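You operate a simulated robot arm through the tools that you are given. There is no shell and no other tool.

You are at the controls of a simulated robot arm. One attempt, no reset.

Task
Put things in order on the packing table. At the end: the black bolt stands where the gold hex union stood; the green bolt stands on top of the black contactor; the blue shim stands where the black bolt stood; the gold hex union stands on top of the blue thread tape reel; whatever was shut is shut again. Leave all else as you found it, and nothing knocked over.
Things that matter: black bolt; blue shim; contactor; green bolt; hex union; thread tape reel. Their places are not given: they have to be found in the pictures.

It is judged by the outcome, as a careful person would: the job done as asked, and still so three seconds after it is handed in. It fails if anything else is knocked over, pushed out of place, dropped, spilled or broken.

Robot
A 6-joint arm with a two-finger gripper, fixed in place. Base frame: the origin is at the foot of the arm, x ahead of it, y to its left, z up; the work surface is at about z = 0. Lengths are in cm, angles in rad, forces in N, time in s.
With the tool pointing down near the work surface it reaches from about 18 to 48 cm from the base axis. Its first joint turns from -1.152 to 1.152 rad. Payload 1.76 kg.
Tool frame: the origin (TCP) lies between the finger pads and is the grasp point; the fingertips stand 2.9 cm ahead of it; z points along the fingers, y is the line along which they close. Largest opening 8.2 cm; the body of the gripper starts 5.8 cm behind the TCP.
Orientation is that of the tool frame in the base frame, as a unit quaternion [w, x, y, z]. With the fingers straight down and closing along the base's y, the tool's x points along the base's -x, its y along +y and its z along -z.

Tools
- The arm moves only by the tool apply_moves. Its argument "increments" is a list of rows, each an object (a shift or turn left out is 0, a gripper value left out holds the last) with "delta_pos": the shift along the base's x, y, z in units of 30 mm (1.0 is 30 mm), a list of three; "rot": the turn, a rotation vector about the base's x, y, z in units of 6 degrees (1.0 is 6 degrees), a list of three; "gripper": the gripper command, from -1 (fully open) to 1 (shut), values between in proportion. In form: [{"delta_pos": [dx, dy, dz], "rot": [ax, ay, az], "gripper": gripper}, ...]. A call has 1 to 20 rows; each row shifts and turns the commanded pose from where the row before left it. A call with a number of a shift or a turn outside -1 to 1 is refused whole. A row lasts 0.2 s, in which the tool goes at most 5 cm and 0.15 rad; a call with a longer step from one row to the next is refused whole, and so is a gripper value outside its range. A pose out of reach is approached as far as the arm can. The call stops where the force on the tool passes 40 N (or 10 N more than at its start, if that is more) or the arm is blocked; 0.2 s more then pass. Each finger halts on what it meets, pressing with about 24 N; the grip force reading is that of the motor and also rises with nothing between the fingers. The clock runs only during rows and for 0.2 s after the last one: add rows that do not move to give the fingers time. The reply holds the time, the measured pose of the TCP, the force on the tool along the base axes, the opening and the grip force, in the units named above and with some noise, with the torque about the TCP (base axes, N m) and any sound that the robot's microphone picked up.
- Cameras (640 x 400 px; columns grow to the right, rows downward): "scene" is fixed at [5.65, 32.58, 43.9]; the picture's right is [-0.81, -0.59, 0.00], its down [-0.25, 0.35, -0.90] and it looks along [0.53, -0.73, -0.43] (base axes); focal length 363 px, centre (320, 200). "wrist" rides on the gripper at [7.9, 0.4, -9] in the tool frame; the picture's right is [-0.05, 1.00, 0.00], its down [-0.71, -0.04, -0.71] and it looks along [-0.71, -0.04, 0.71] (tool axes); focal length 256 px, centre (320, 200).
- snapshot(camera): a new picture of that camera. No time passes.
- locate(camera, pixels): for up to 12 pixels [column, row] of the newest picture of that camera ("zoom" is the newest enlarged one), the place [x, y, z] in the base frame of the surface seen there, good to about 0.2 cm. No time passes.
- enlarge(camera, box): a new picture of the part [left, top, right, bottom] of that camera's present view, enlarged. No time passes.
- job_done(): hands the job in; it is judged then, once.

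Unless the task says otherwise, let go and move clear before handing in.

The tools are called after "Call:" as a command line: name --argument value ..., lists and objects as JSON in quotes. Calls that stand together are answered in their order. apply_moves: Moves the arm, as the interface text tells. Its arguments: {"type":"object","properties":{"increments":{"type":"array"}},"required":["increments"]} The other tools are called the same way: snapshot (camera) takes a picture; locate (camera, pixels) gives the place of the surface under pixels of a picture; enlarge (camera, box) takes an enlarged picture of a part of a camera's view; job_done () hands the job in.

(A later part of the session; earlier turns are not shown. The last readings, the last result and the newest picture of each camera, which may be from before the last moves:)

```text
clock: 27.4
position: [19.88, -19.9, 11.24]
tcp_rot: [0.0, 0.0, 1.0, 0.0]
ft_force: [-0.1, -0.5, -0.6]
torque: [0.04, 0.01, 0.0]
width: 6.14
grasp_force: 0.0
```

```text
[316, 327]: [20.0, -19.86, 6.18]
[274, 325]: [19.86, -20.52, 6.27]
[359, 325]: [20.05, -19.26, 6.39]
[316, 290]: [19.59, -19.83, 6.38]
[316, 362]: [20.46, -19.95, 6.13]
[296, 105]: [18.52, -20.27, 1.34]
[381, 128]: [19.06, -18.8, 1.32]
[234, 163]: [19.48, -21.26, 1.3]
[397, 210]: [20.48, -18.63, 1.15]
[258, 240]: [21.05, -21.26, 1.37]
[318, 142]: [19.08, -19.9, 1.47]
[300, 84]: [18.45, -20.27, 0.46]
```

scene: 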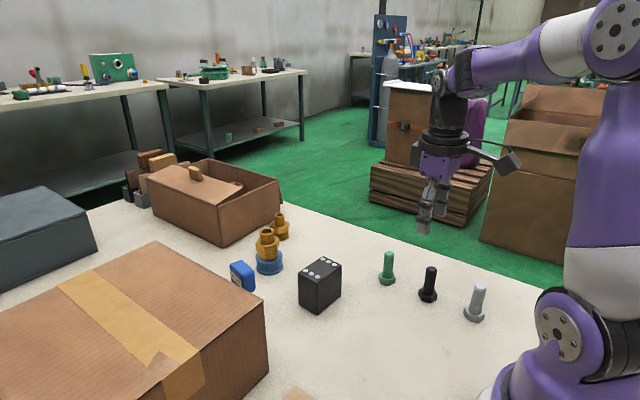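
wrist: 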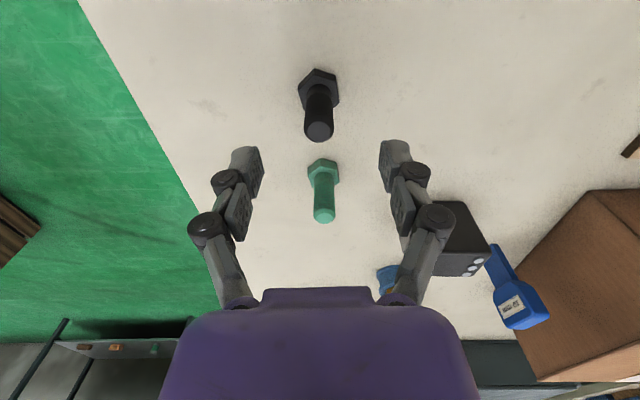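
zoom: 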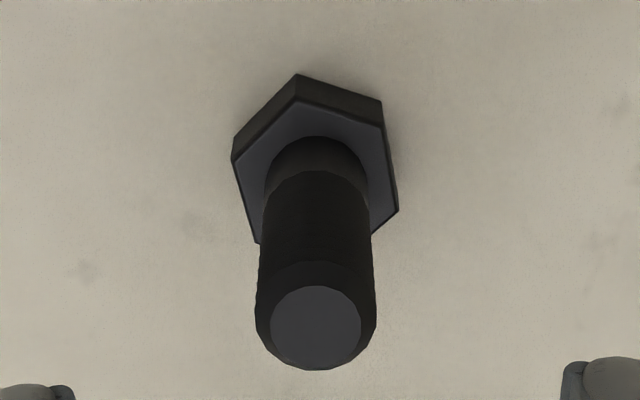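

The black bolt's centre is (20.0,-19.9), head top at z=1.35. I'll descend to z≈4.6 so the fingertips stay above the head, then close on the shank.

Call:
apply_moves --increments '[{"delta_pos": [0.03, 0, -0.5]}, {"delta_pos": [0, 0, -0.5]}, {"delta_pos": [0, 0, -0.5]}, {"delta_pos": [0, 0, -0.4]}, {"delta_pos": [0, 0, -0.3]}, {"delta_pos": [0, 0, 0]}]'

Call:
snapshot --camera "wrist"

Call:
enlarge --camera "scene" --box '[370, 205, 500, 335]'

```text
clock: 28.8
position: [20.07, -19.9, 4.62]
tcp_rot: [0.0, 0.001, 1.0, -0.001]
ft_force: [0.4, 0.2, -1.2]
torque: [-0.04, -0.01, 0.01]
width: 6.16
grasp_force: 0.1
```

```text
taken
```

wrist: 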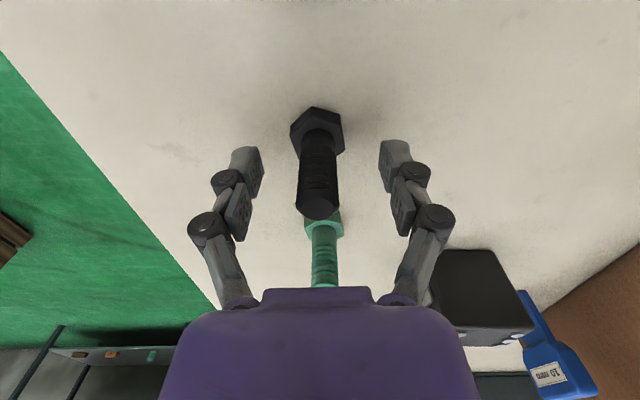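

```text
3.08 times, centred on (435, 270) of scene
```

zoom: 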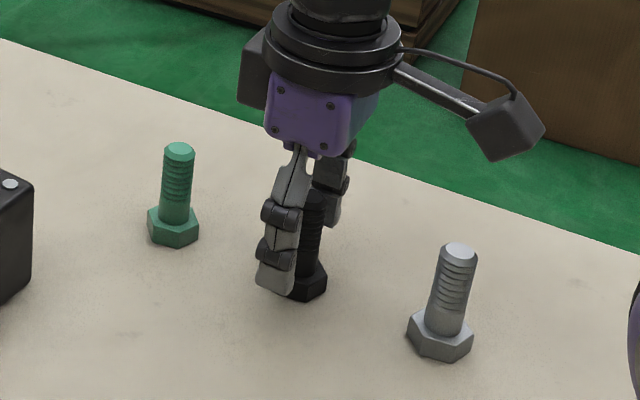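

The fingertips are about 0.35 above the head. Since the fingers may dip as they close, I'll raise 0.3 cm and then close.

Call:
apply_moves --increments '[{"delta_pos": [0, 0, 0.1]}, {"gripper": 0.2}, {"gripper": 0.5}, {"gripper": 1.0}, {"gripper": 1.0}, {"gripper": 1.0}]'

Call:
enlarge --camera "scene" --box '[370, 205, 500, 335]'

Call:
snapshot --camera "wrist"

```text
clock: 30.2
position: [20.1, -19.87, 4.93]
tcp_rot: [-0.001, 0.001, 1.0, -0.001]
ft_force: [0.6, -1.8, 2.6]
torque: [-0.04, -0.03, 0.01]
width: 1.77
grasp_force: 24.1
```

```text
3.08 times, centred on (435, 270) of scene
```

zoom: 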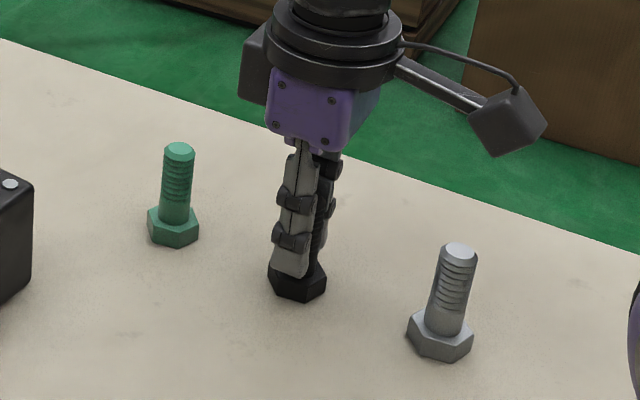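

```text
taken
```

wrist: 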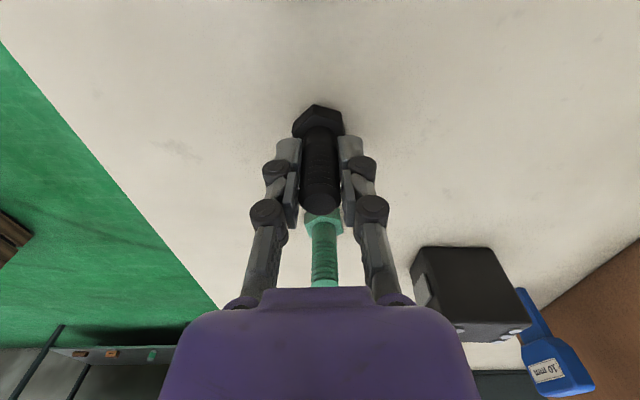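

The shank is held at 1.77 width. I'll lift slowly and check that the bolt keeps its place between the fingers.

Call:
apply_moves --increments '[{"delta_pos": [0, 0, 0.1]}, {"delta_pos": [0, 0, 0.2]}, {"delta_pos": [0, 0, 0.3]}, {"delta_pos": [0, 0, 0.4]}, {"delta_pos": [0, 0, 0]}]'

Call:
snapshot --camera "wrist"

Call:
enlarge --camera "scene" --box '[370, 205, 500, 335]'

```text
clock: 31.4
position: [20.15, -19.87, 7.96]
tcp_rot: [0.0, 0.001, 1.0, -0.001]
ft_force: [-0.6, -0.9, -2.0]
torque: [0.0, 0.04, 0.02]
width: 1.8
grasp_force: 23.6
```

```text
taken
```

wrist: 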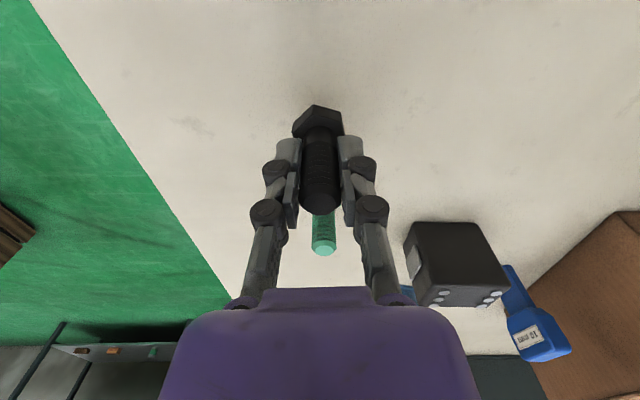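

```text
3.08 times, centred on (435, 270) of scene
```

zoom: 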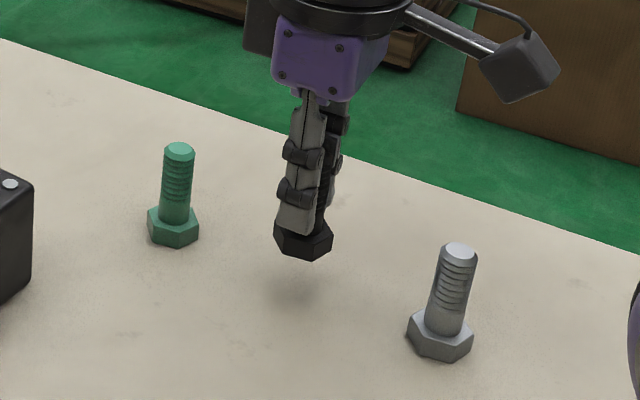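

The bolt is held firm, with the image unchanged relative to the fingers. I'll raise it well above the green bolt and carry it to the union's old place at (38.92,-19.93).

Call:
apply_moves --increments '[{"delta_pos": [0, 0, 0.6]}, {"delta_pos": [0, 0, 0.8]}, {"delta_pos": [0, 0, 0.8]}, {"delta_pos": [0.4, 0, 0]}, {"delta_pos": [0.7, 0, 0]}, {"delta_pos": [0.8, 0, 0]}, {"delta_pos": [0.8, 0, 0]}, {"delta_pos": [0.8, 0, 0]}, {"delta_pos": [0.8, 0, 0]}, {"delta_pos": [0.8, 0, 0]}, {"delta_pos": [0.7, -0.01, 0]}, {"delta_pos": [0.4, 0, 0]}, {"delta_pos": [0.1, 0, 0]}, {"delta_pos": [0, 0, 0]}, {"delta_pos": [0, 0, 0]}]'

Call:
snapshot --camera "wrist"

Call:
snapshot --camera "scene"

```text
clock: 34.6
position: [39.01, -20.07, 14.43]
tcp_rot: [0.0, 0.001, 1.0, -0.001]
ft_force: [-0.5, -0.1, -1.5]
torque: [0.01, -0.02, 0.02]
width: 1.79
grasp_force: 23.9
```

```text
taken
```

wrist: 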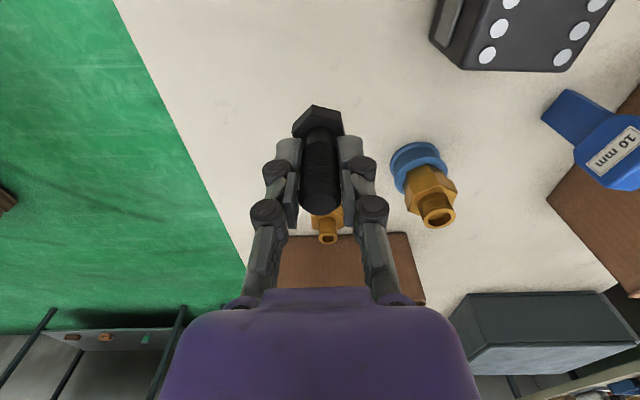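

```text
taken
```

scene: 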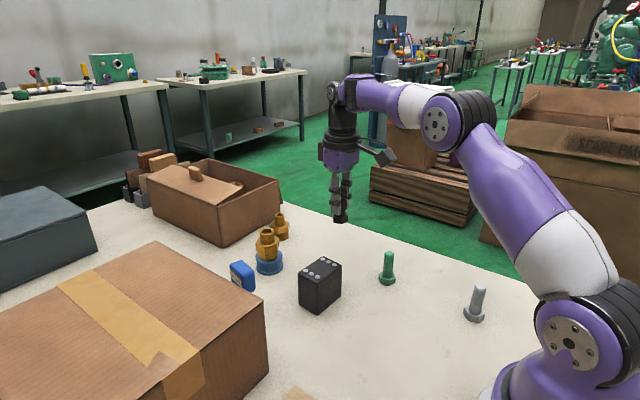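

The bolt is above the target, so I'll check its measured axis before lowering.

Call:
enlarge --camera "wrist" --box '[250, 90, 390, 220]'

Call:
locate --camera "wrist" --pixels '[[315, 110], [295, 132], [341, 128], [320, 200], [310, 200], [332, 200], [320, 190], [320, 210], [427, 170], [438, 200]]'

```text
3.08 times, centred on (320, 155) of wrist
```

zoom: 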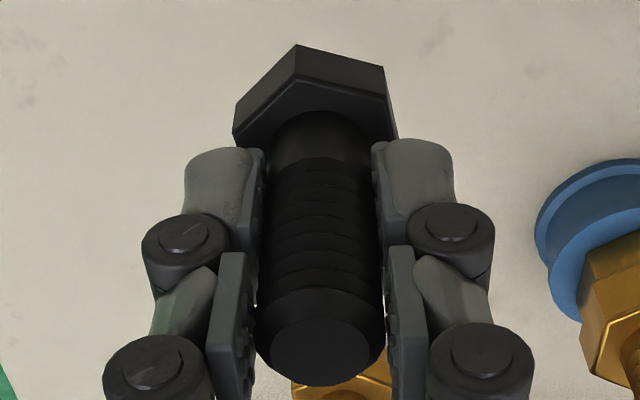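

```text
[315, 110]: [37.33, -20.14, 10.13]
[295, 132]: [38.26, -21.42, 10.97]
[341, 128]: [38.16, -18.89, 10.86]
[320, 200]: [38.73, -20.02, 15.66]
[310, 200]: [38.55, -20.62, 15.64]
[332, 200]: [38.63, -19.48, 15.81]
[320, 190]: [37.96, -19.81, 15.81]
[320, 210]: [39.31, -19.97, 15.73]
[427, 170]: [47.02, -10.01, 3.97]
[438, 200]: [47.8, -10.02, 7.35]
```

The bolt axis reads about (38.7,-20.0) against the target (38.92,-19.93). I'll shift +0.12 in x and +0.05 in y while descending to just above the table.

Call:
apply_moves --increments '[{"delta_pos": [0.04, 0.018, -0.3]}, {"delta_pos": [0, 0, -0.5]}, {"delta_pos": [0, 0, -0.6]}, {"delta_pos": [0, 0, -0.6]}, {"delta_pos": [0, 0, -0.5]}, {"delta_pos": [0, 0, -0.3]}, {"delta_pos": [0, 0, -0.15]}, {"delta_pos": [0, 0, -0.05]}, {"delta_pos": [0, 0, 0]}]'

Call:
snapshot --camera "wrist"

Call:
locate --camera "wrist" --pixels '[[315, 110], [295, 132], [341, 128], [320, 200], [310, 200], [332, 200], [320, 190], [320, 210]]'

```text
clock: 36.6
position: [39.1, -19.95, 5.47]
tcp_rot: [0.001, 0.0, 1.0, 0.001]
ft_force: [-0.7, 0.8, -3.0]
torque: [0.0, 0.02, 0.0]
width: 1.79
grasp_force: 23.9
```

```text
taken
```

wrist: 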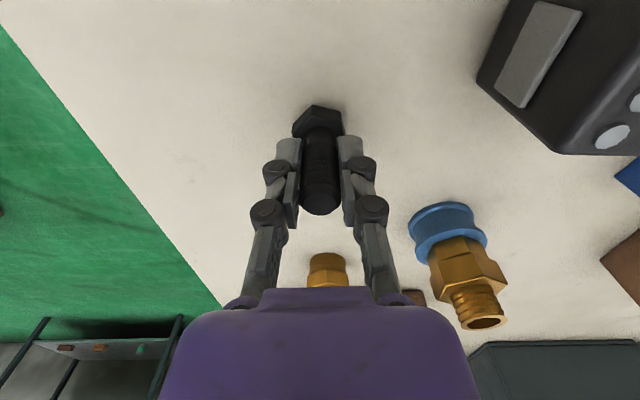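

```text
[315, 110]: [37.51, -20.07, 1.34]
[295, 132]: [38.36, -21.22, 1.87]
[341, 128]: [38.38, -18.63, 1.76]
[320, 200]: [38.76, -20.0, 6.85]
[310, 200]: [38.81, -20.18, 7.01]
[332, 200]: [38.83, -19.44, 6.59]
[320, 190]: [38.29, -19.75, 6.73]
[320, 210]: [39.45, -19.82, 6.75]
```

The bolt's axis is (38.85,-19.9) and its bottom about 0.5 above the table. I'll lower in small steps until contact.

Call:
apply_moves --increments '[{"delta_pos": [0, 0, -0.07]}, {"delta_pos": [0, 0, -0.06]}, {"delta_pos": [0, 0, 0]}]'

```text
clock: 37.4
position: [39.03, -19.96, 5.09]
tcp_rot: [0.001, 0.001, 1.0, 0.0]
ft_force: [-0.4, -0.2, -1.7]
torque: [-0.04, 0.01, 0.02]
width: 1.78
grasp_force: 24.1
```

Call:
apply_moves --increments '[{"delta_pos": [0, 0, -0.03]}, {"delta_pos": [0, 0, -0.02]}, {"delta_pos": [0, 0, 0]}]'

```text
clock: 38.2
position: [39.04, -19.93, 4.98]
tcp_rot: [0.0, 0.001, 1.0, 0.0]
ft_force: [-0.7, 0.4, -2.7]
torque: [-0.03, 0.01, 0.05]
width: 1.77
grasp_force: 24.1
```

Call:
apply_moves --increments '[{"delta_pos": [0, 0, -0.02]}, {"delta_pos": [0, 0, -0.01]}, {"delta_pos": [0, 0, 0]}]'

```text
clock: 39.0
position: [39.17, -19.97, 4.86]
tcp_rot: [0.001, 0.0, 1.0, 0.001]
ft_force: [-4.6, 3.0, 15.4]
torque: [0.04, 0.24, -0.1]
width: 1.76
grasp_force: 24.3
```

Contact is made at 15 N. I'll ease up a hair, open the fingers, and check that the bolt stands.

Call:
apply_moves --increments '[{"delta_pos": [0, 0, 0.02]}, {"delta_pos": [0, 0, 0]}, {"gripper": 0.4}, {"gripper": 0.0}, {"gripper": -0.4}, {"gripper": -0.4}]'

Call:
snapshot --camera "wrist"

Call:
enlarge --camera "scene" --box '[290, 190, 410, 290]'

```text
clock: 40.4
position: [39.03, -20.05, 4.92]
tcp_rot: [-0.001, 0.0, 1.0, 0.001]
ft_force: [0.1, -0.1, 0.6]
torque: [0.02, 0.03, 0.02]
width: 5.71
grasp_force: 0.1
```

```text
taken
```

wrist: 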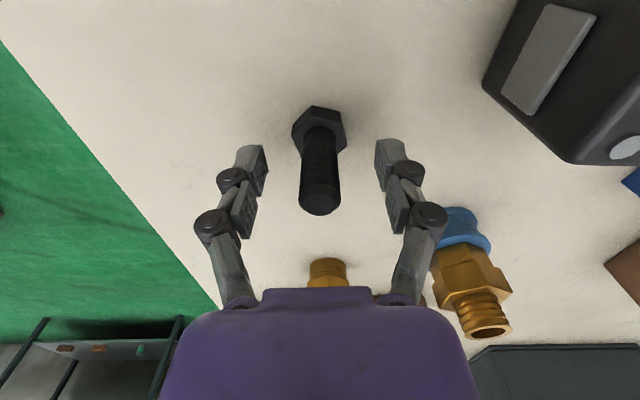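

```text
4.00 times, centred on (350, 240) of scene
```

zoom: 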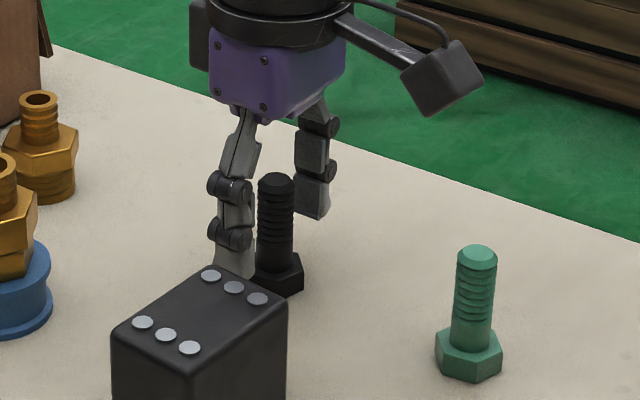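

The black bolt stands upright at its new place and the fingers are clear. I'll raise straight up, then move toward the green bolt at (27.9,-19.9).

Call:
locate --camera "wrist" --pixels '[[316, 112], [296, 130], [342, 126], [320, 204], [306, 202], [336, 202]]'

Call:
apply_moves --increments '[{"delta_pos": [0, 0, 0.3]}, {"delta_pos": [0, 0, 0.7]}, {"delta_pos": [0, 0, 1.0]}, {"delta_pos": [0, 0, 0.8]}, {"delta_pos": [-0.7, 0, 0]}, {"delta_pos": [-0.9, 0, 0]}, {"delta_pos": [-0.9, 0, 0]}, {"delta_pos": [-0.7, 0, 0]}, {"delta_pos": [-0.5, 0.02, -0.5]}, {"delta_pos": [0, 0, 0]}]'

Call:
snapshot --camera "wrist"

Call:
enlarge --camera "wrist" --box '[260, 40, 380, 140]'

```text
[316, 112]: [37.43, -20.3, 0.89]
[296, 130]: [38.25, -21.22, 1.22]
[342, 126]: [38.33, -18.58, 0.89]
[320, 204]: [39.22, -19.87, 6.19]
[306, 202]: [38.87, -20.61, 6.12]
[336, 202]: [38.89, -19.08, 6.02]
```

```text
clock: 42.6
position: [27.85, -19.95, 11.86]
tcp_rot: [0.0, 0.0, 1.0, 0.0]
ft_force: [0.4, -0.7, 0.3]
torque: [-0.05, 0.01, -0.01]
width: 5.74
grasp_force: 0.1
```

```text
taken
```

wrist: 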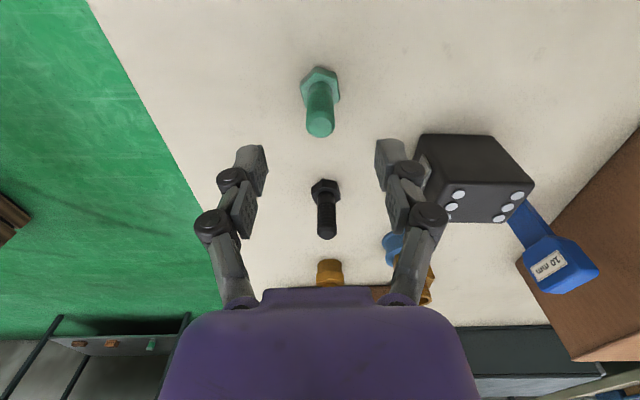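

```text
4.00 times, centred on (320, 90) of wrist
```

zoom: 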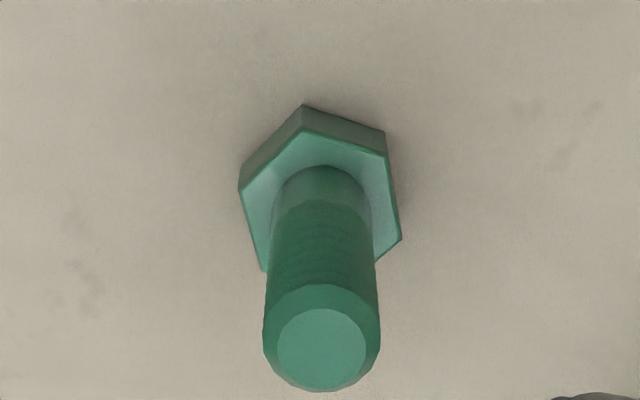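

The black bolt ended up at about (38.95,-19.87), right on the union's old spot. Next I'll measure the green bolt in this zoom, and the contactor top too.

Call:
locate --camera "zoom" --pixels '[[322, 348], [280, 348], [364, 348], [322, 312], [322, 386], [304, 134], [386, 158], [242, 190], [400, 238], [264, 268], [322, 172]]'

Call:
locate --camera "scene" --pixels '[[302, 272], [315, 261], [340, 265], [328, 283], [321, 271], [310, 274], [335, 262]]'

Call:
enlarge --camera "scene" --box '[285, 245, 360, 325]'

```text
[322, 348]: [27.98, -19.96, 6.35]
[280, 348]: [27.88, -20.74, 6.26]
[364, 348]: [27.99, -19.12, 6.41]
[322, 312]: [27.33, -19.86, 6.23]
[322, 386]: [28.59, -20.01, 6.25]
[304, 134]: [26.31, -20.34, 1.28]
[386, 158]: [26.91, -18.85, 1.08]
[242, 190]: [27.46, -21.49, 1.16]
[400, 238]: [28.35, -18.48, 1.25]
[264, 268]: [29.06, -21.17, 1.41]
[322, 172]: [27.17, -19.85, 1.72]
```

```text
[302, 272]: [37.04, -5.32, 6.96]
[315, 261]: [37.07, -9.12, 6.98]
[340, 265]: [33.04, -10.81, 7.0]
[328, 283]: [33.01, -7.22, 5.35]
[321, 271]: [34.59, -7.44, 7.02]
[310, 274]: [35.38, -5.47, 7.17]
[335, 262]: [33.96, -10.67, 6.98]
```

```text
5.00 times, centred on (322, 285) of scene
```

zoom: 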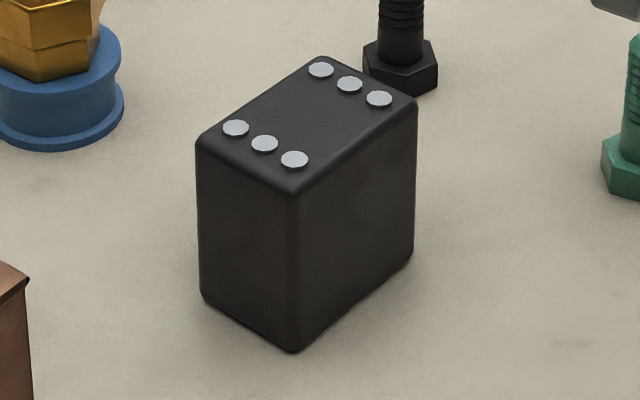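

The green bolt's centre is (27.95,-19.97). I'll locate the contactor's screw dots and edges in this zoom to find the middle of its top.

Call:
locate --camera "zoom" --pixels '[[321, 69], [350, 83], [379, 98], [235, 128], [264, 144], [294, 159], [307, 112], [205, 138], [320, 60], [408, 100], [292, 185], [307, 130]]'

Call:
enlarge --camera "wrist" --box '[400, 120, 560, 240]'

```text
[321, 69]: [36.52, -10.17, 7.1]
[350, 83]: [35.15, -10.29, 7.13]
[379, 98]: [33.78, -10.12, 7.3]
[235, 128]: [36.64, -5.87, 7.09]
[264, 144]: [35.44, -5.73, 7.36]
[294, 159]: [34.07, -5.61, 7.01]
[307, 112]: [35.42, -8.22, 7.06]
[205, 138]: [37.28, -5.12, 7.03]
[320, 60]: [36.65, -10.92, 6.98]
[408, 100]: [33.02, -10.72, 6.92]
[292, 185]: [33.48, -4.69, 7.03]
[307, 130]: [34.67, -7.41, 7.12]
```

```text
3.33 times, centred on (480, 180) of wrist
```

zoom: 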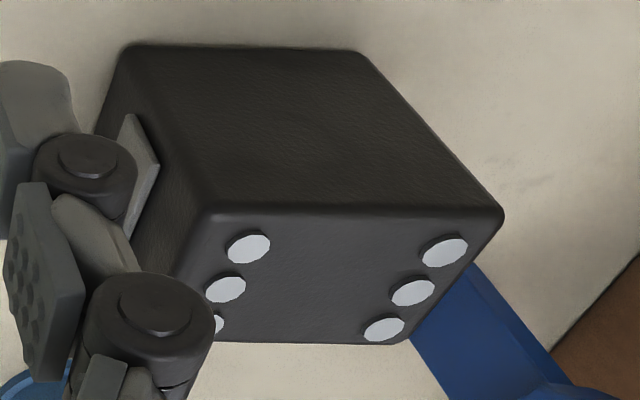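

The contactor's top centre is (35.27,-7.97) at z≈7.05, with a 3.4 cm gap between the screw rows. I'll descend on the green bolt at (27.95,-19.97) to z=4.9 and grip its shank.

Call:
apply_moves --increments '[{"delta_pos": [0.03, 0, -0.5]}, {"delta_pos": [0, 0, -0.5]}, {"delta_pos": [0, 0, -0.5]}, {"delta_pos": [0, 0, -0.5]}, {"delta_pos": [0, 0, -0.32]}, {"delta_pos": [0, 0, 0]}]'

Call:
snapshot --camera "wrist"

Call:
enlarge --camera "scene" --box '[340, 190, 460, 300]'

```text
clock: 44.0
position: [28.08, -20.02, 4.93]
tcp_rot: [0.0, 0.0, 1.0, 0.0]
ft_force: [0.8, 0.5, -0.8]
torque: [0.0, 0.0, 0.03]
width: 5.76
grasp_force: 0.0
```

```text
taken
```

wrist: 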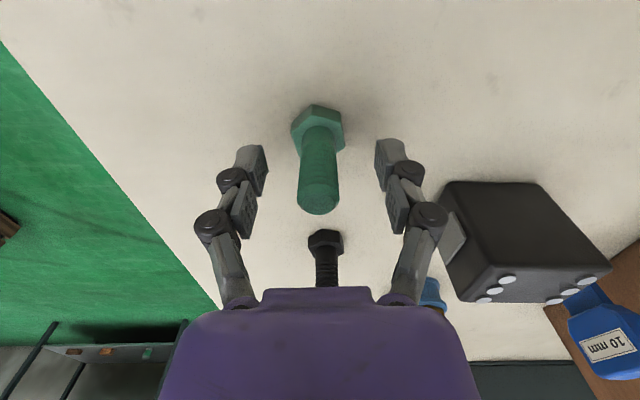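

```text
3.64 times, centred on (400, 245) of scene
```

zoom: 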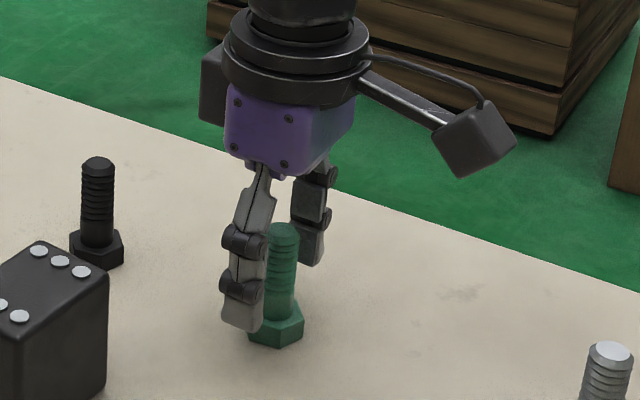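

The green bolt is centred between the fingers and the tips are above its head. I'll close and lift a little.

Call:
apply_moves --increments '[{"gripper": 0.2}, {"gripper": 0.5}, {"gripper": 1.0}, {"gripper": 1.0}, {"gripper": 1.0}, {"delta_pos": [0, 0, 0.1]}, {"delta_pos": [0, 0, 0.2]}, {"delta_pos": [0, 0, 0.4]}, {"delta_pos": [0, 0, 0.4]}, {"delta_pos": [0, 0, 0]}]'

Call:
snapshot --camera "wrist"

Call:
enlarge --camera "wrist" --box '[250, 90, 390, 220]'

```text
clock: 46.2
position: [28.07, -19.92, 8.11]
tcp_rot: [0.0, 0.001, 1.0, 0.0]
ft_force: [-0.7, 0.3, -2.3]
torque: [0.03, -0.01, 0.02]
width: 1.8
grasp_force: 24.7
```

```text
taken
```

wrist: 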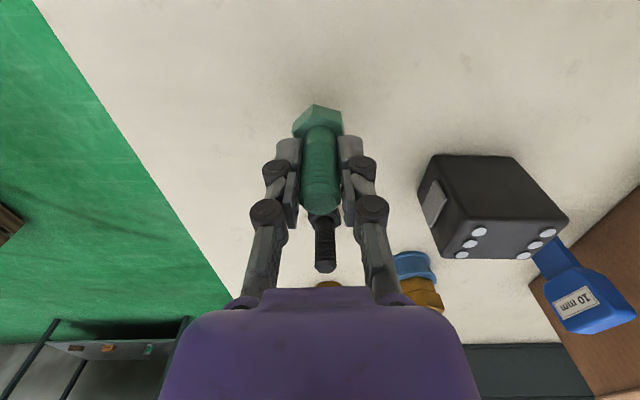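

```text
3.08 times, centred on (320, 155) of wrist
```

zoom: 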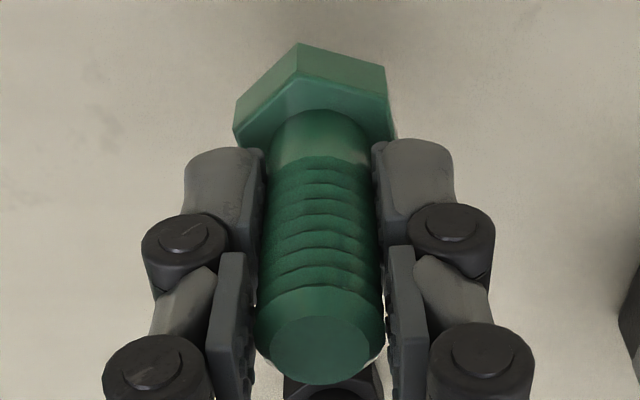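

The green bolt is held firmly at 1.80 width. I'll raise it, carry it above the contactor centre, and turn -13° so the hex flats face the screw rows.

Call:
apply_moves --increments '[{"delta_pos": [0, 0, 0.6]}, {"delta_pos": [0, 0, 0.9]}, {"delta_pos": [0, 0, 0.9]}, {"delta_pos": [0, 0, 0.3]}, {"delta_pos": [0.24, 0.4, 0], "rot": [0, 0, -0.4]}, {"delta_pos": [0.4, 0.7, 0], "rot": [0, 0, -0.6]}, {"delta_pos": [0.4, 0.7, 0], "rot": [0, 0, -0.6]}, {"delta_pos": [0.4, 0.7, 0], "rot": [0, 0, -0.57]}, {"delta_pos": [0.4, 0.7, 0]}, {"delta_pos": [0.4, 0.5, 0]}, {"delta_pos": [0.2, 0.3, 0]}, {"delta_pos": [0, 0, 0]}, {"delta_pos": [0, 0, 0]}]'

Call:
snapshot --camera "wrist"

Call:
enlarge --camera "wrist" --box '[230, 0, 410, 220]'

Call:
snapshot --camera "scene"

```text
clock: 49.0
position: [35.2, -7.81, 16.24]
tcp_rot: [0.001, 0.114, 0.994, 0.0]
ft_force: [0.2, 0.1, -2.3]
torque: [0.0, -0.02, 0.0]
width: 1.78
grasp_force: 23.8
```

```text
taken
```

wrist: 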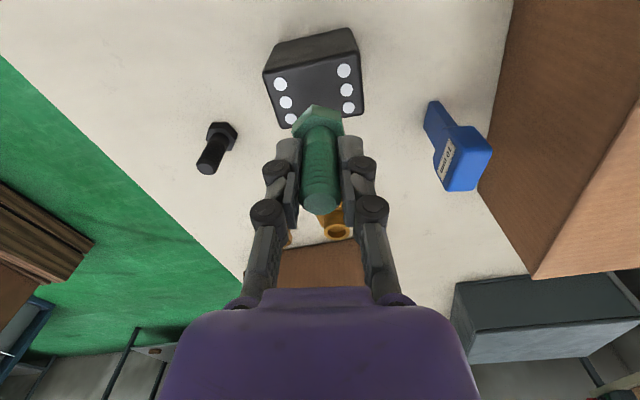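

```text
1.82 times, centred on (320, 110) of wrist
```

zoom: 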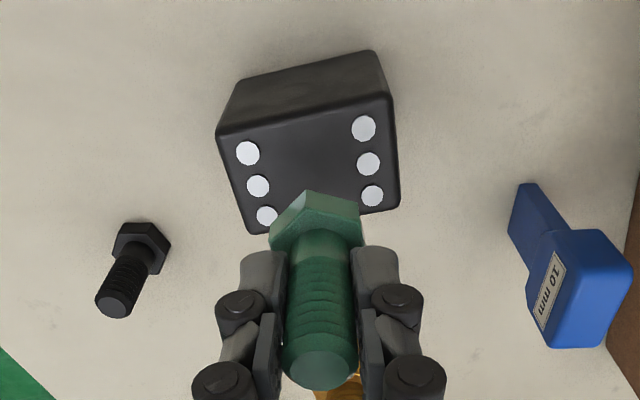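

```text
taken
```

scene: 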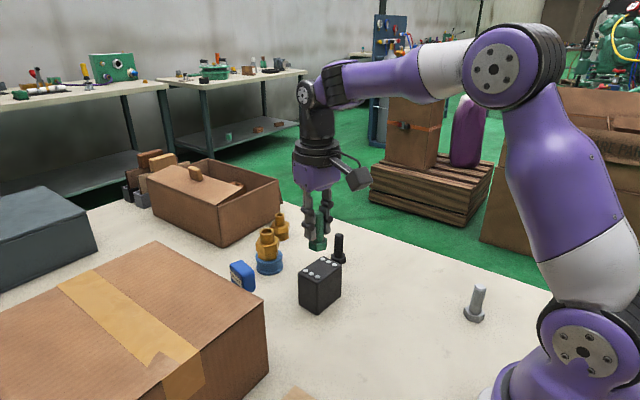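

The bolt hangs over the contactor, whose screw dots are visible at wrist (280,84) through (348,107). I'll measure both in this view.

Call:
locate --camera "zoom" --pixels '[[247, 153], [257, 186], [266, 215], [363, 129], [368, 163], [372, 195], [310, 195], [272, 245], [362, 235], [320, 368], [298, 368], [345, 368]]'

```text
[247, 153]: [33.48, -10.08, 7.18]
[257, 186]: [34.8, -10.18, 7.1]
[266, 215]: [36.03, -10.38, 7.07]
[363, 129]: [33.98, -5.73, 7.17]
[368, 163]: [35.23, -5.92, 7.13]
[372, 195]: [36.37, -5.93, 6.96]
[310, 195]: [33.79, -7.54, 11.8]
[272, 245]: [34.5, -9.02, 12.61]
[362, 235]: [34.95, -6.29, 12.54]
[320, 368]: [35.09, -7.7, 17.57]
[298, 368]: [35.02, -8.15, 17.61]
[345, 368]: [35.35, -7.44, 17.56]
```

By both views the contactor centre is about (35.1,-8.03), turned roughly -5°, and the bolt axis is about (35.2,-7.76). I'll shift (-0.1,-0.27) and lower 3.5 cm.

Call:
apply_moves --increments '[{"delta_pos": [-0.03, -0.09, 0]}, {"delta_pos": [0, 0, -0.3]}, {"delta_pos": [0, 0, -0.4]}, {"delta_pos": [0, 0, -0.3]}, {"delta_pos": [0, 0, -0.17]}, {"delta_pos": [0, 0, 0]}]'

Call:
snapshot --camera "wrist"

Call:
enlarge --camera "wrist" --box '[230, 0, 410, 220]'

Call:
enlarge --camera "scene" --box '[280, 200, 370, 320]'

```text
clock: 50.4
position: [35.19, -8.07, 12.83]
tcp_rot: [0.0, 0.114, 0.994, 0.0]
ft_force: [0.4, 0.4, -2.9]
torque: [0.01, -0.02, 0.02]
width: 1.77
grasp_force: 24.1
```

```text
taken
```

wrist: 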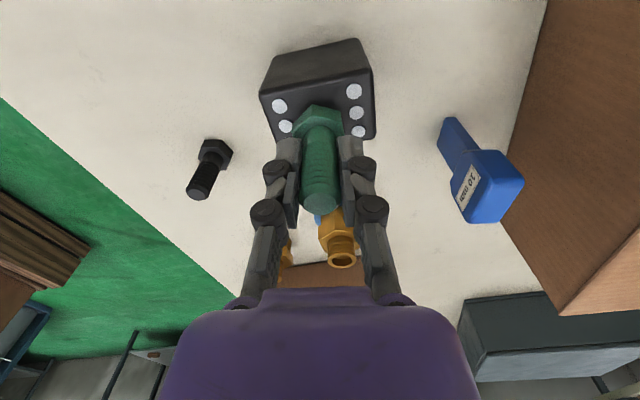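

```text
1.82 times, centred on (320, 110) of wrist
```

zoom: 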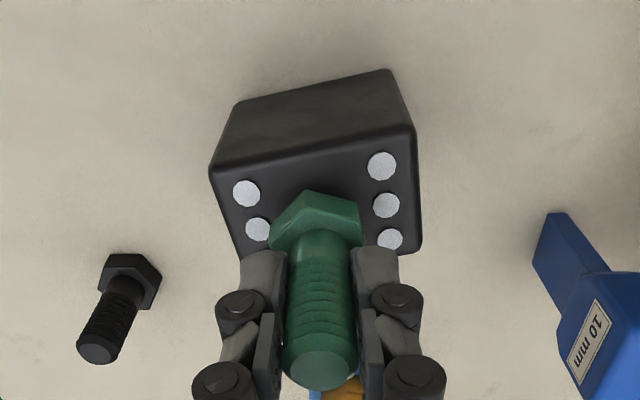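

```text
3.33 times, centred on (325, 260) of scene
```

zoom: 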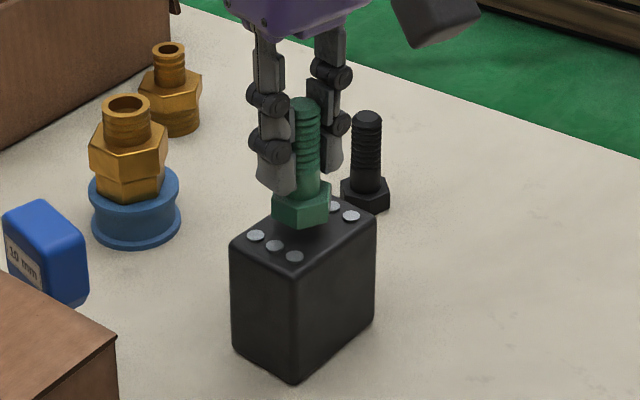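

The bolt head is about 0.8 above the contactor top and roughly centred between the screw rows. I'll verify with locate in the scene zoom and the wrist view.

Call:
locate --camera "zoom" --pixels '[[275, 208], [302, 222], [327, 208], [302, 205], [305, 104], [256, 236], [275, 245], [295, 256], [351, 215]]'

Call:
locate --camera "wrist" --pixels '[[316, 108], [300, 132], [341, 128], [320, 203], [306, 203], [334, 203], [279, 106], [285, 126], [355, 91], [357, 112], [359, 131]]'

```text
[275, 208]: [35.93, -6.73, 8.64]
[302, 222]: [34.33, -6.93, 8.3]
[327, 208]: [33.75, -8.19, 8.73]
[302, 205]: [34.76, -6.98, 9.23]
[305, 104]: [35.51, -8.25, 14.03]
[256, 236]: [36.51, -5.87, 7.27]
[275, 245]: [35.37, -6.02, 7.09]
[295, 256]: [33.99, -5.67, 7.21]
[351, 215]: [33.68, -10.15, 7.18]
```

```text
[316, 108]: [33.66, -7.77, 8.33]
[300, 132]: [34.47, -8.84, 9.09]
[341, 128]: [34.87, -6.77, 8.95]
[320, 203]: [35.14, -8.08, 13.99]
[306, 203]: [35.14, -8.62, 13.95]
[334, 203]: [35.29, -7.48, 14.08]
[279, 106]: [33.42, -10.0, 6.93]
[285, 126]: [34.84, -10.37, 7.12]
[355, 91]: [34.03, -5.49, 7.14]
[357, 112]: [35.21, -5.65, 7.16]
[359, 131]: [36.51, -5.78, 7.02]
```

The bolt axis at (35.2,-8.07) is within about 0.1 of centre and the head clears both screw rows. I'll lower carefully to contact.

Call:
apply_moves --increments '[{"delta_pos": [0, 0.02, -0.1]}, {"delta_pos": [0, 0, -0.1]}, {"delta_pos": [0, 0, 0]}]'

```text
clock: 51.2
position: [35.37, -7.99, 12.29]
tcp_rot: [0.0, 0.114, 0.993, 0.0]
ft_force: [-0.3, -0.4, -2.3]
torque: [0.0, -0.02, 0.01]
width: 1.81
grasp_force: 23.2
```

Call:
apply_moves --increments '[{"delta_pos": [0, 0, -0.03]}, {"delta_pos": [0, 0, -0.02]}, {"delta_pos": [0, 0, 0]}]'

```text
clock: 52.0
position: [35.24, -7.96, 12.06]
tcp_rot: [0.0, 0.114, 0.993, -0.001]
ft_force: [0.4, 0.0, -1.8]
torque: [0.01, -0.02, -0.02]
width: 1.78
grasp_force: 23.6
```

Call:
apply_moves --increments '[{"delta_pos": [0, 0, -0.02]}, {"delta_pos": [0, 0, -0.01]}, {"delta_pos": [0, 0, 0]}]'

```text
clock: 52.8
position: [35.35, -8.07, 12.01]
tcp_rot: [0.0, 0.114, 0.993, -0.001]
ft_force: [-0.1, -0.3, -1.8]
torque: [-0.04, -0.05, 0.01]
width: 1.76
grasp_force: 23.9
```

Call:
apply_moves --increments '[{"delta_pos": [0, 0, -0.02]}, {"delta_pos": [0, 0, 0]}]'

```text
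clock: 53.4
position: [35.24, -7.99, 11.97]
tcp_rot: [0.001, 0.114, 0.993, 0.0]
ft_force: [-3.1, -1.7, 9.2]
torque: [-0.01, 0.19, -0.01]
width: 1.77
grasp_force: 24.0
```

Fz jumped to +9 N, so the bolt is resting on the contactor. I'll ease up slightly and open the fingers.

Call:
apply_moves --increments '[{"delta_pos": [0, 0, 0.012]}, {"delta_pos": [0, 0, 0]}, {"gripper": 0.4}, {"gripper": 0.0}, {"gripper": -0.3}, {"gripper": -0.3}]'

Call:
snapshot --camera "wrist"

Call:
enlarge --camera "scene" --box '[280, 200, 370, 320]'

```text
clock: 54.8
position: [35.24, -8.01, 12.06]
tcp_rot: [0.001, 0.115, 0.993, 0.0]
ft_force: [0.5, -0.4, 0.0]
torque: [0.01, -0.01, -0.01]
width: 5.34
grasp_force: 0.0
```

```text
taken
```

wrist: 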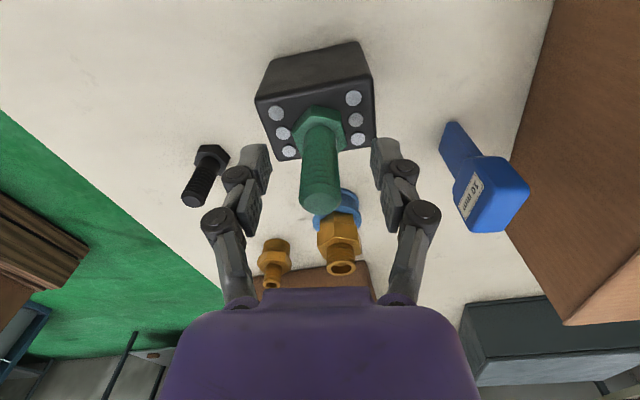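

```text
3.33 times, centred on (325, 260) of scene
```

zoom: 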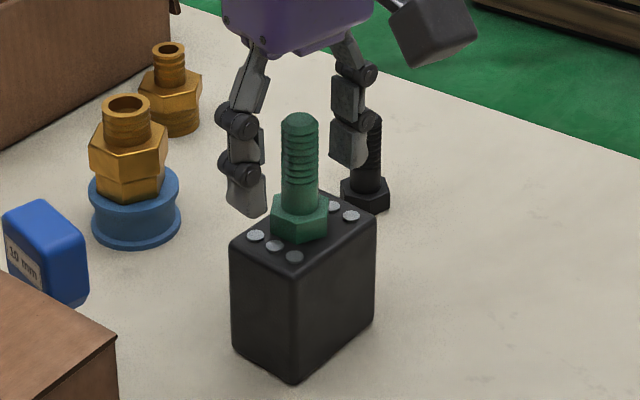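

The green bolt stands in the middle of the contactor and nothing touches it. I'll rise straight up well clear, then move to where the wrist camera can study the blue shim.

Call:
apply_moves --increments '[{"delta_pos": [0, 0, 0.3]}, {"delta_pos": [0, 0, 0.7]}, {"delta_pos": [0, 0, 1.0]}, {"delta_pos": [0, 0, 0.9]}, {"delta_pos": [-0.4, 0.6, 0], "rot": [0, 0, 0.8]}, {"delta_pos": [-0.5, 0.8, 0], "rot": [0, 0, 0.8]}, {"delta_pos": [-0.5, 0.8, 0], "rot": [0, 0, 0.57]}, {"delta_pos": [-0.5, 0.7, 0]}, {"delta_pos": [0, 0, 0]}]'

Call:
snapshot --camera "wrist"

Call:
snapshot --camera "scene"

```text
clock: 56.8
position: [29.64, 0.59, 20.67]
tcp_rot: [0.0, 0.0, 1.0, 0.0]
ft_force: [-0.4, 0.3, 0.3]
torque: [0.0, 0.0, -0.01]
width: 5.34
grasp_force: 0.0
```

```text
taken
```

wrist: 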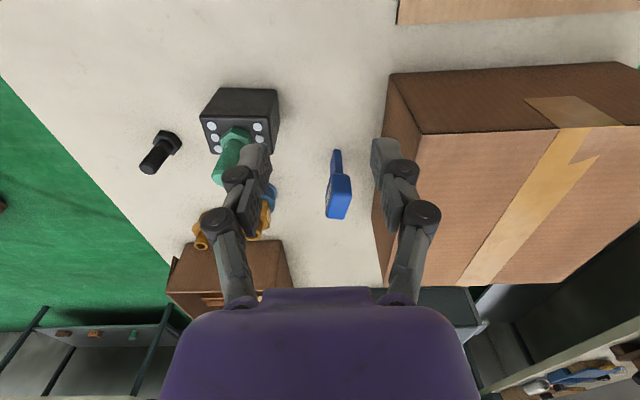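

```text
taken
```

scene: 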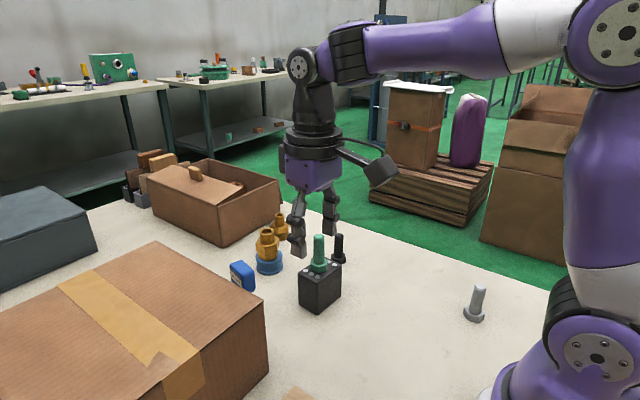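

Everything placed so far stands well, and the blue shim is at wrist (338,185) beside the carton. I'll enlarge and measure it.

Call:
enlarge --camera "wrist" --box '[290, 135, 390, 235]'

Call:
locate --camera "wrist" --pixels '[[328, 180], [350, 180], [347, 216], [327, 215], [338, 200], [334, 153], [340, 153], [336, 170], [390, 85], [420, 132], [375, 250], [380, 200]]'

```text
4.00 times, centred on (340, 185) of wrist
```

zoom: 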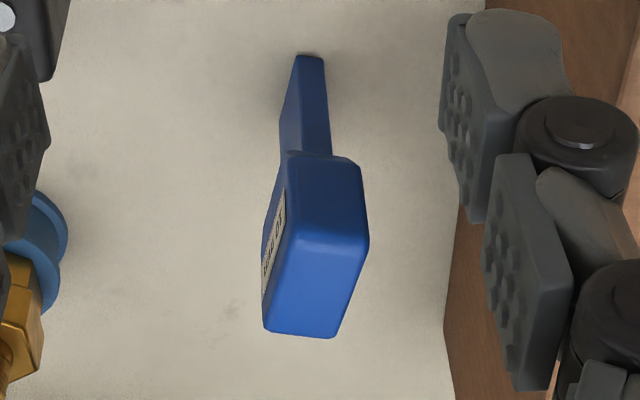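

```text
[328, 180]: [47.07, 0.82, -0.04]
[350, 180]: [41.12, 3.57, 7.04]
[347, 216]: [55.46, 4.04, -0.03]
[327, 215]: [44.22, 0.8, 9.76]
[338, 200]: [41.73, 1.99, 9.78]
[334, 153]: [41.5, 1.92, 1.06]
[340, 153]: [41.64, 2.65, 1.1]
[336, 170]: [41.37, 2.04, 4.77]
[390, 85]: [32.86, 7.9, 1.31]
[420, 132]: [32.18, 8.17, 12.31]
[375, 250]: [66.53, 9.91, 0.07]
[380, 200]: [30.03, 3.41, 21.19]
```

I'll locate the handle's top corners, the front face and the blade edges in the zoom to get the shim's dimensions and angle.

Call:
locate --camera "zoom" --pixels '[[290, 245], [360, 240], [330, 328], [270, 320], [295, 165], [352, 168], [298, 62], [320, 62], [284, 120], [300, 120], [326, 120], [315, 285]]'

Call:
locate --camera "scene" --pixels '[[235, 264], [243, 260], [254, 268], [244, 274], [253, 282], [236, 272], [240, 268], [250, 290]]'

```text
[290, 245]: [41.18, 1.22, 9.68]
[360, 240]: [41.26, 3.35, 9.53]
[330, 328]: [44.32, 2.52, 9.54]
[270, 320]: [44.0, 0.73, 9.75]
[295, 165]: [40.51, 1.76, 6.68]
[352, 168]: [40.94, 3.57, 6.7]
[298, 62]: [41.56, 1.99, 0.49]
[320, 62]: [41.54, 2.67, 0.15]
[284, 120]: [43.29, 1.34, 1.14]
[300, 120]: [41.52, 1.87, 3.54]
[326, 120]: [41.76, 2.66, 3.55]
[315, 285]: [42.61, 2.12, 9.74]
```

```text
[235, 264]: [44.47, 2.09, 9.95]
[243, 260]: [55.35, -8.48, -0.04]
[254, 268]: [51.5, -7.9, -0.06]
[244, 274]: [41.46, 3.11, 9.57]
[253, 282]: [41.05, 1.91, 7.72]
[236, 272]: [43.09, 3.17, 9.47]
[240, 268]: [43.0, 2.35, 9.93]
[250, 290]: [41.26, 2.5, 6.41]
```

The shim's handle is centred near (42.7,2.0), about 3.7 × 2.1 cm, turned about -12°, from z≈5.8 to 9.75, above a 1 cm blade. I'll move above it, yawed -12.4°, to refine the measurement.

Call:
apply_moves --increments '[{"delta_pos": [0.5, 0.07, 0], "rot": [0, 0, -0.6]}, {"delta_pos": [0.7, 0.1, 0], "rot": [0, 0, -0.8]}, {"delta_pos": [0.8, 0.1, -0.2], "rot": [0, 0, -0.67]}, {"delta_pos": [0.8, 0.1, -0.4]}, {"delta_pos": [0.8, 0.1, -0.5]}, {"delta_pos": [0.6, 0, -0.4]}, {"delta_pos": [0.153, 0, -0.06]}, {"delta_pos": [0, 0, 0]}, {"delta_pos": [0, 0, 0]}]'

Call:
snapshot --camera "wrist"

Call:
enlarge --camera "wrist" --box '[260, 20, 380, 140]'

Call:
snapshot --camera "scene"

```text
clock: 58.8
position: [42.82, 2.03, 15.79]
tcp_rot: [-0.001, 0.108, 0.994, 0.0]
ft_force: [0.7, -0.4, 0.4]
torque: [0.01, -0.02, -0.04]
width: 5.31
grasp_force: 0.1
```

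```text
taken
```

wrist: 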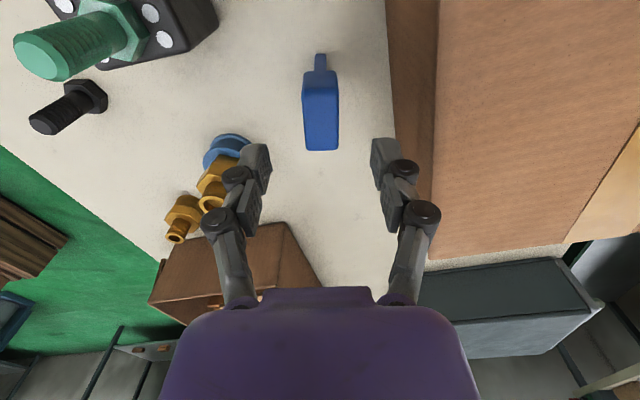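

```text
3.33 times, centred on (320, 80) of wrist
```

zoom: 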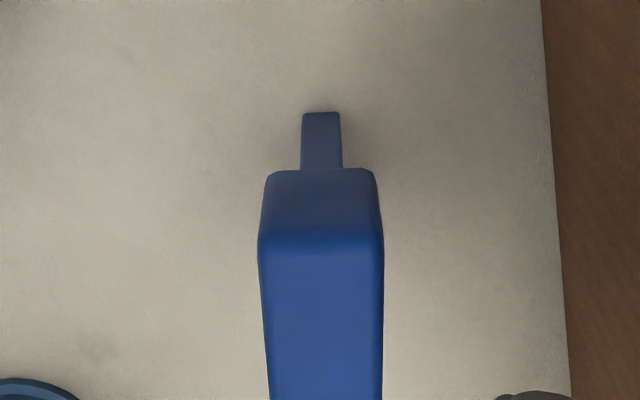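

```text
taken
```

scene: 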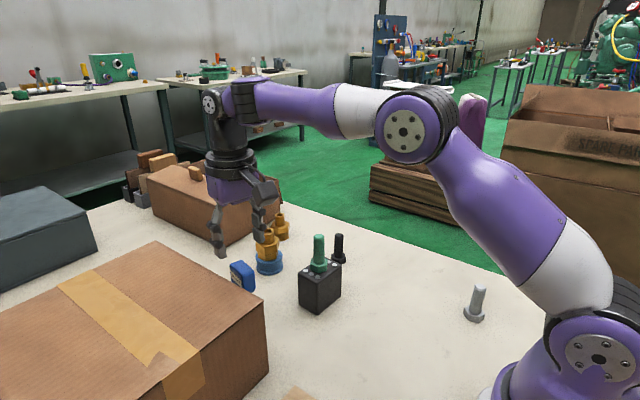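

The shim now lies nearly square to the gripper, with its handle at wrist (320,115). I'll locate its edges once more to refine centre and yaw.

Call:
enlarge --camera "wrist" --box '[270, 40, 370, 160]'

Call:
locate --camera "wrist" --pixels '[[306, 96], [336, 96], [309, 146], [335, 146], [321, 120], [317, 56], [325, 56], [321, 68], [305, 80], [334, 80], [321, 148], [400, 120]]'

```text
3.33 times, centred on (320, 100) of wrist
```

zoom: 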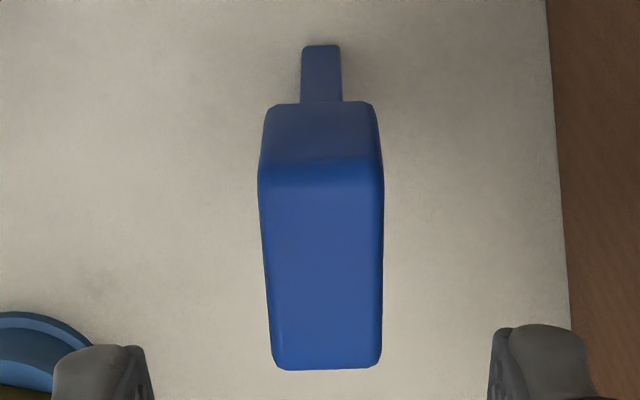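

```text
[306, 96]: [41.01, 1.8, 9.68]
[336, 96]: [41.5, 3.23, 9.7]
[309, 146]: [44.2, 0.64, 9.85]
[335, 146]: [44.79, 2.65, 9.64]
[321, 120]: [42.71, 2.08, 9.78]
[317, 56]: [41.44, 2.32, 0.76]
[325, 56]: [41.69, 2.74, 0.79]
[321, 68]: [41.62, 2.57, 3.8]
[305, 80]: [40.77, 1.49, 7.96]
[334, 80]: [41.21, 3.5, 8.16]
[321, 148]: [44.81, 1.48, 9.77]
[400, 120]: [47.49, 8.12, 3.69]
```

The shim's centre is about (42.8,2.05), right under the TCP, with yaw near -13° and the carton face at y≈8.1 clear of the fingers. I'll descend to z≈6.9 around the handle.

Call:
apply_moves --increments '[{"delta_pos": [0, 0.005, -0.5]}, {"delta_pos": [0, 0, -0.6]}, {"delta_pos": [0, 0, -0.6]}, {"delta_pos": [0, 0, -0.5]}, {"delta_pos": [0, 0, 0]}]'

Call:
snapshot --camera "wrist"

Call:
enlarge --camera "scene" --box '[190, 180, 310, 300]'

```text
clock: 60.0
position: [42.67, 2.01, 9.29]
tcp_rot: [-0.001, 0.108, 0.994, 0.0]
ft_force: [0.6, -0.6, 0.5]
torque: [-0.03, -0.03, 0.03]
width: 5.33
grasp_force: 0.0
```

```text
taken
```

wrist: 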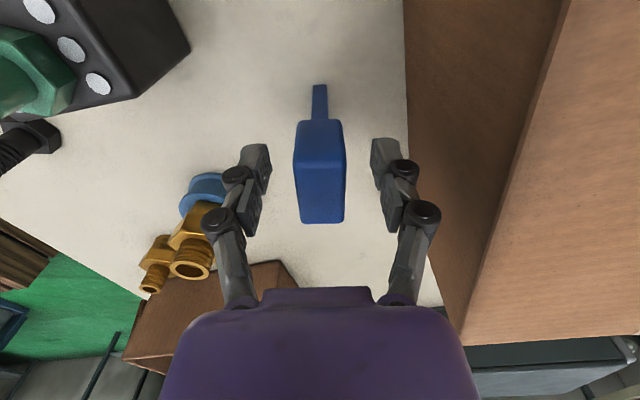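

```text
3.33 times, centred on (250, 240) of scene
```

zoom: 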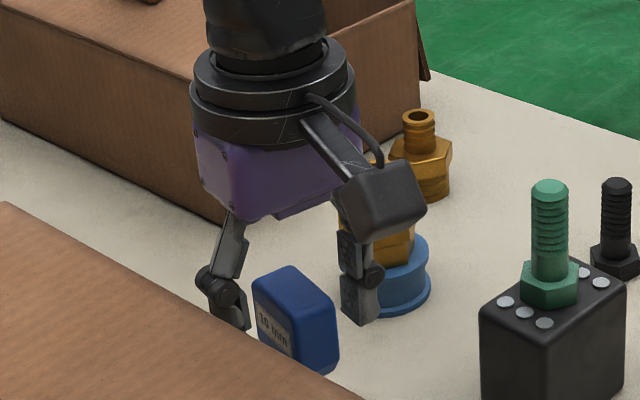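

The handle is centred between the fingers with clearance to the carton. I'll lower the last 2.4 cm.

Call:
apply_moves --increments '[{"delta_pos": [0.02, 0, -0.4]}, {"delta_pos": [0, 0, -0.3]}, {"delta_pos": [0, 0, -0.1]}, {"delta_pos": [0, 0, 0]}]'

Call:
snapshot --camera "wrist"

Call:
enlarge --camera "scene" --box '[190, 180, 310, 300]'

```text
clock: 61.0
position: [42.86, 1.95, 6.96]
tcp_rot: [0.0, 0.109, 0.994, 0.0]
ft_force: [-0.4, -0.3, -0.4]
torque: [-0.03, 0.01, 0.01]
width: 5.36
grasp_force: 0.0
```

```text
taken
```

wrist: 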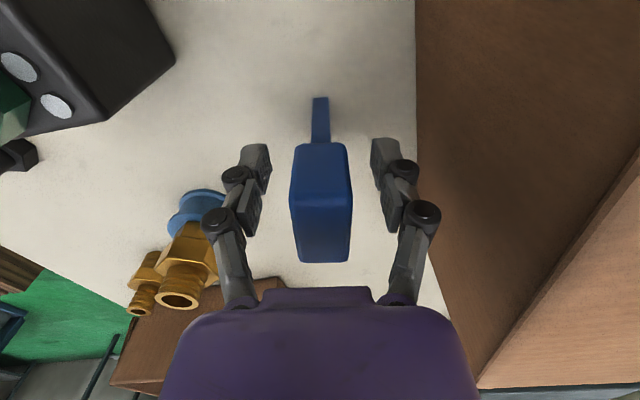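

```text
3.33 times, centred on (250, 240) of scene
```

zoom: 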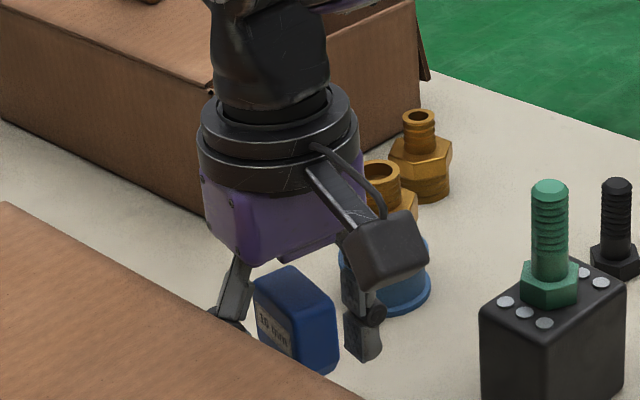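

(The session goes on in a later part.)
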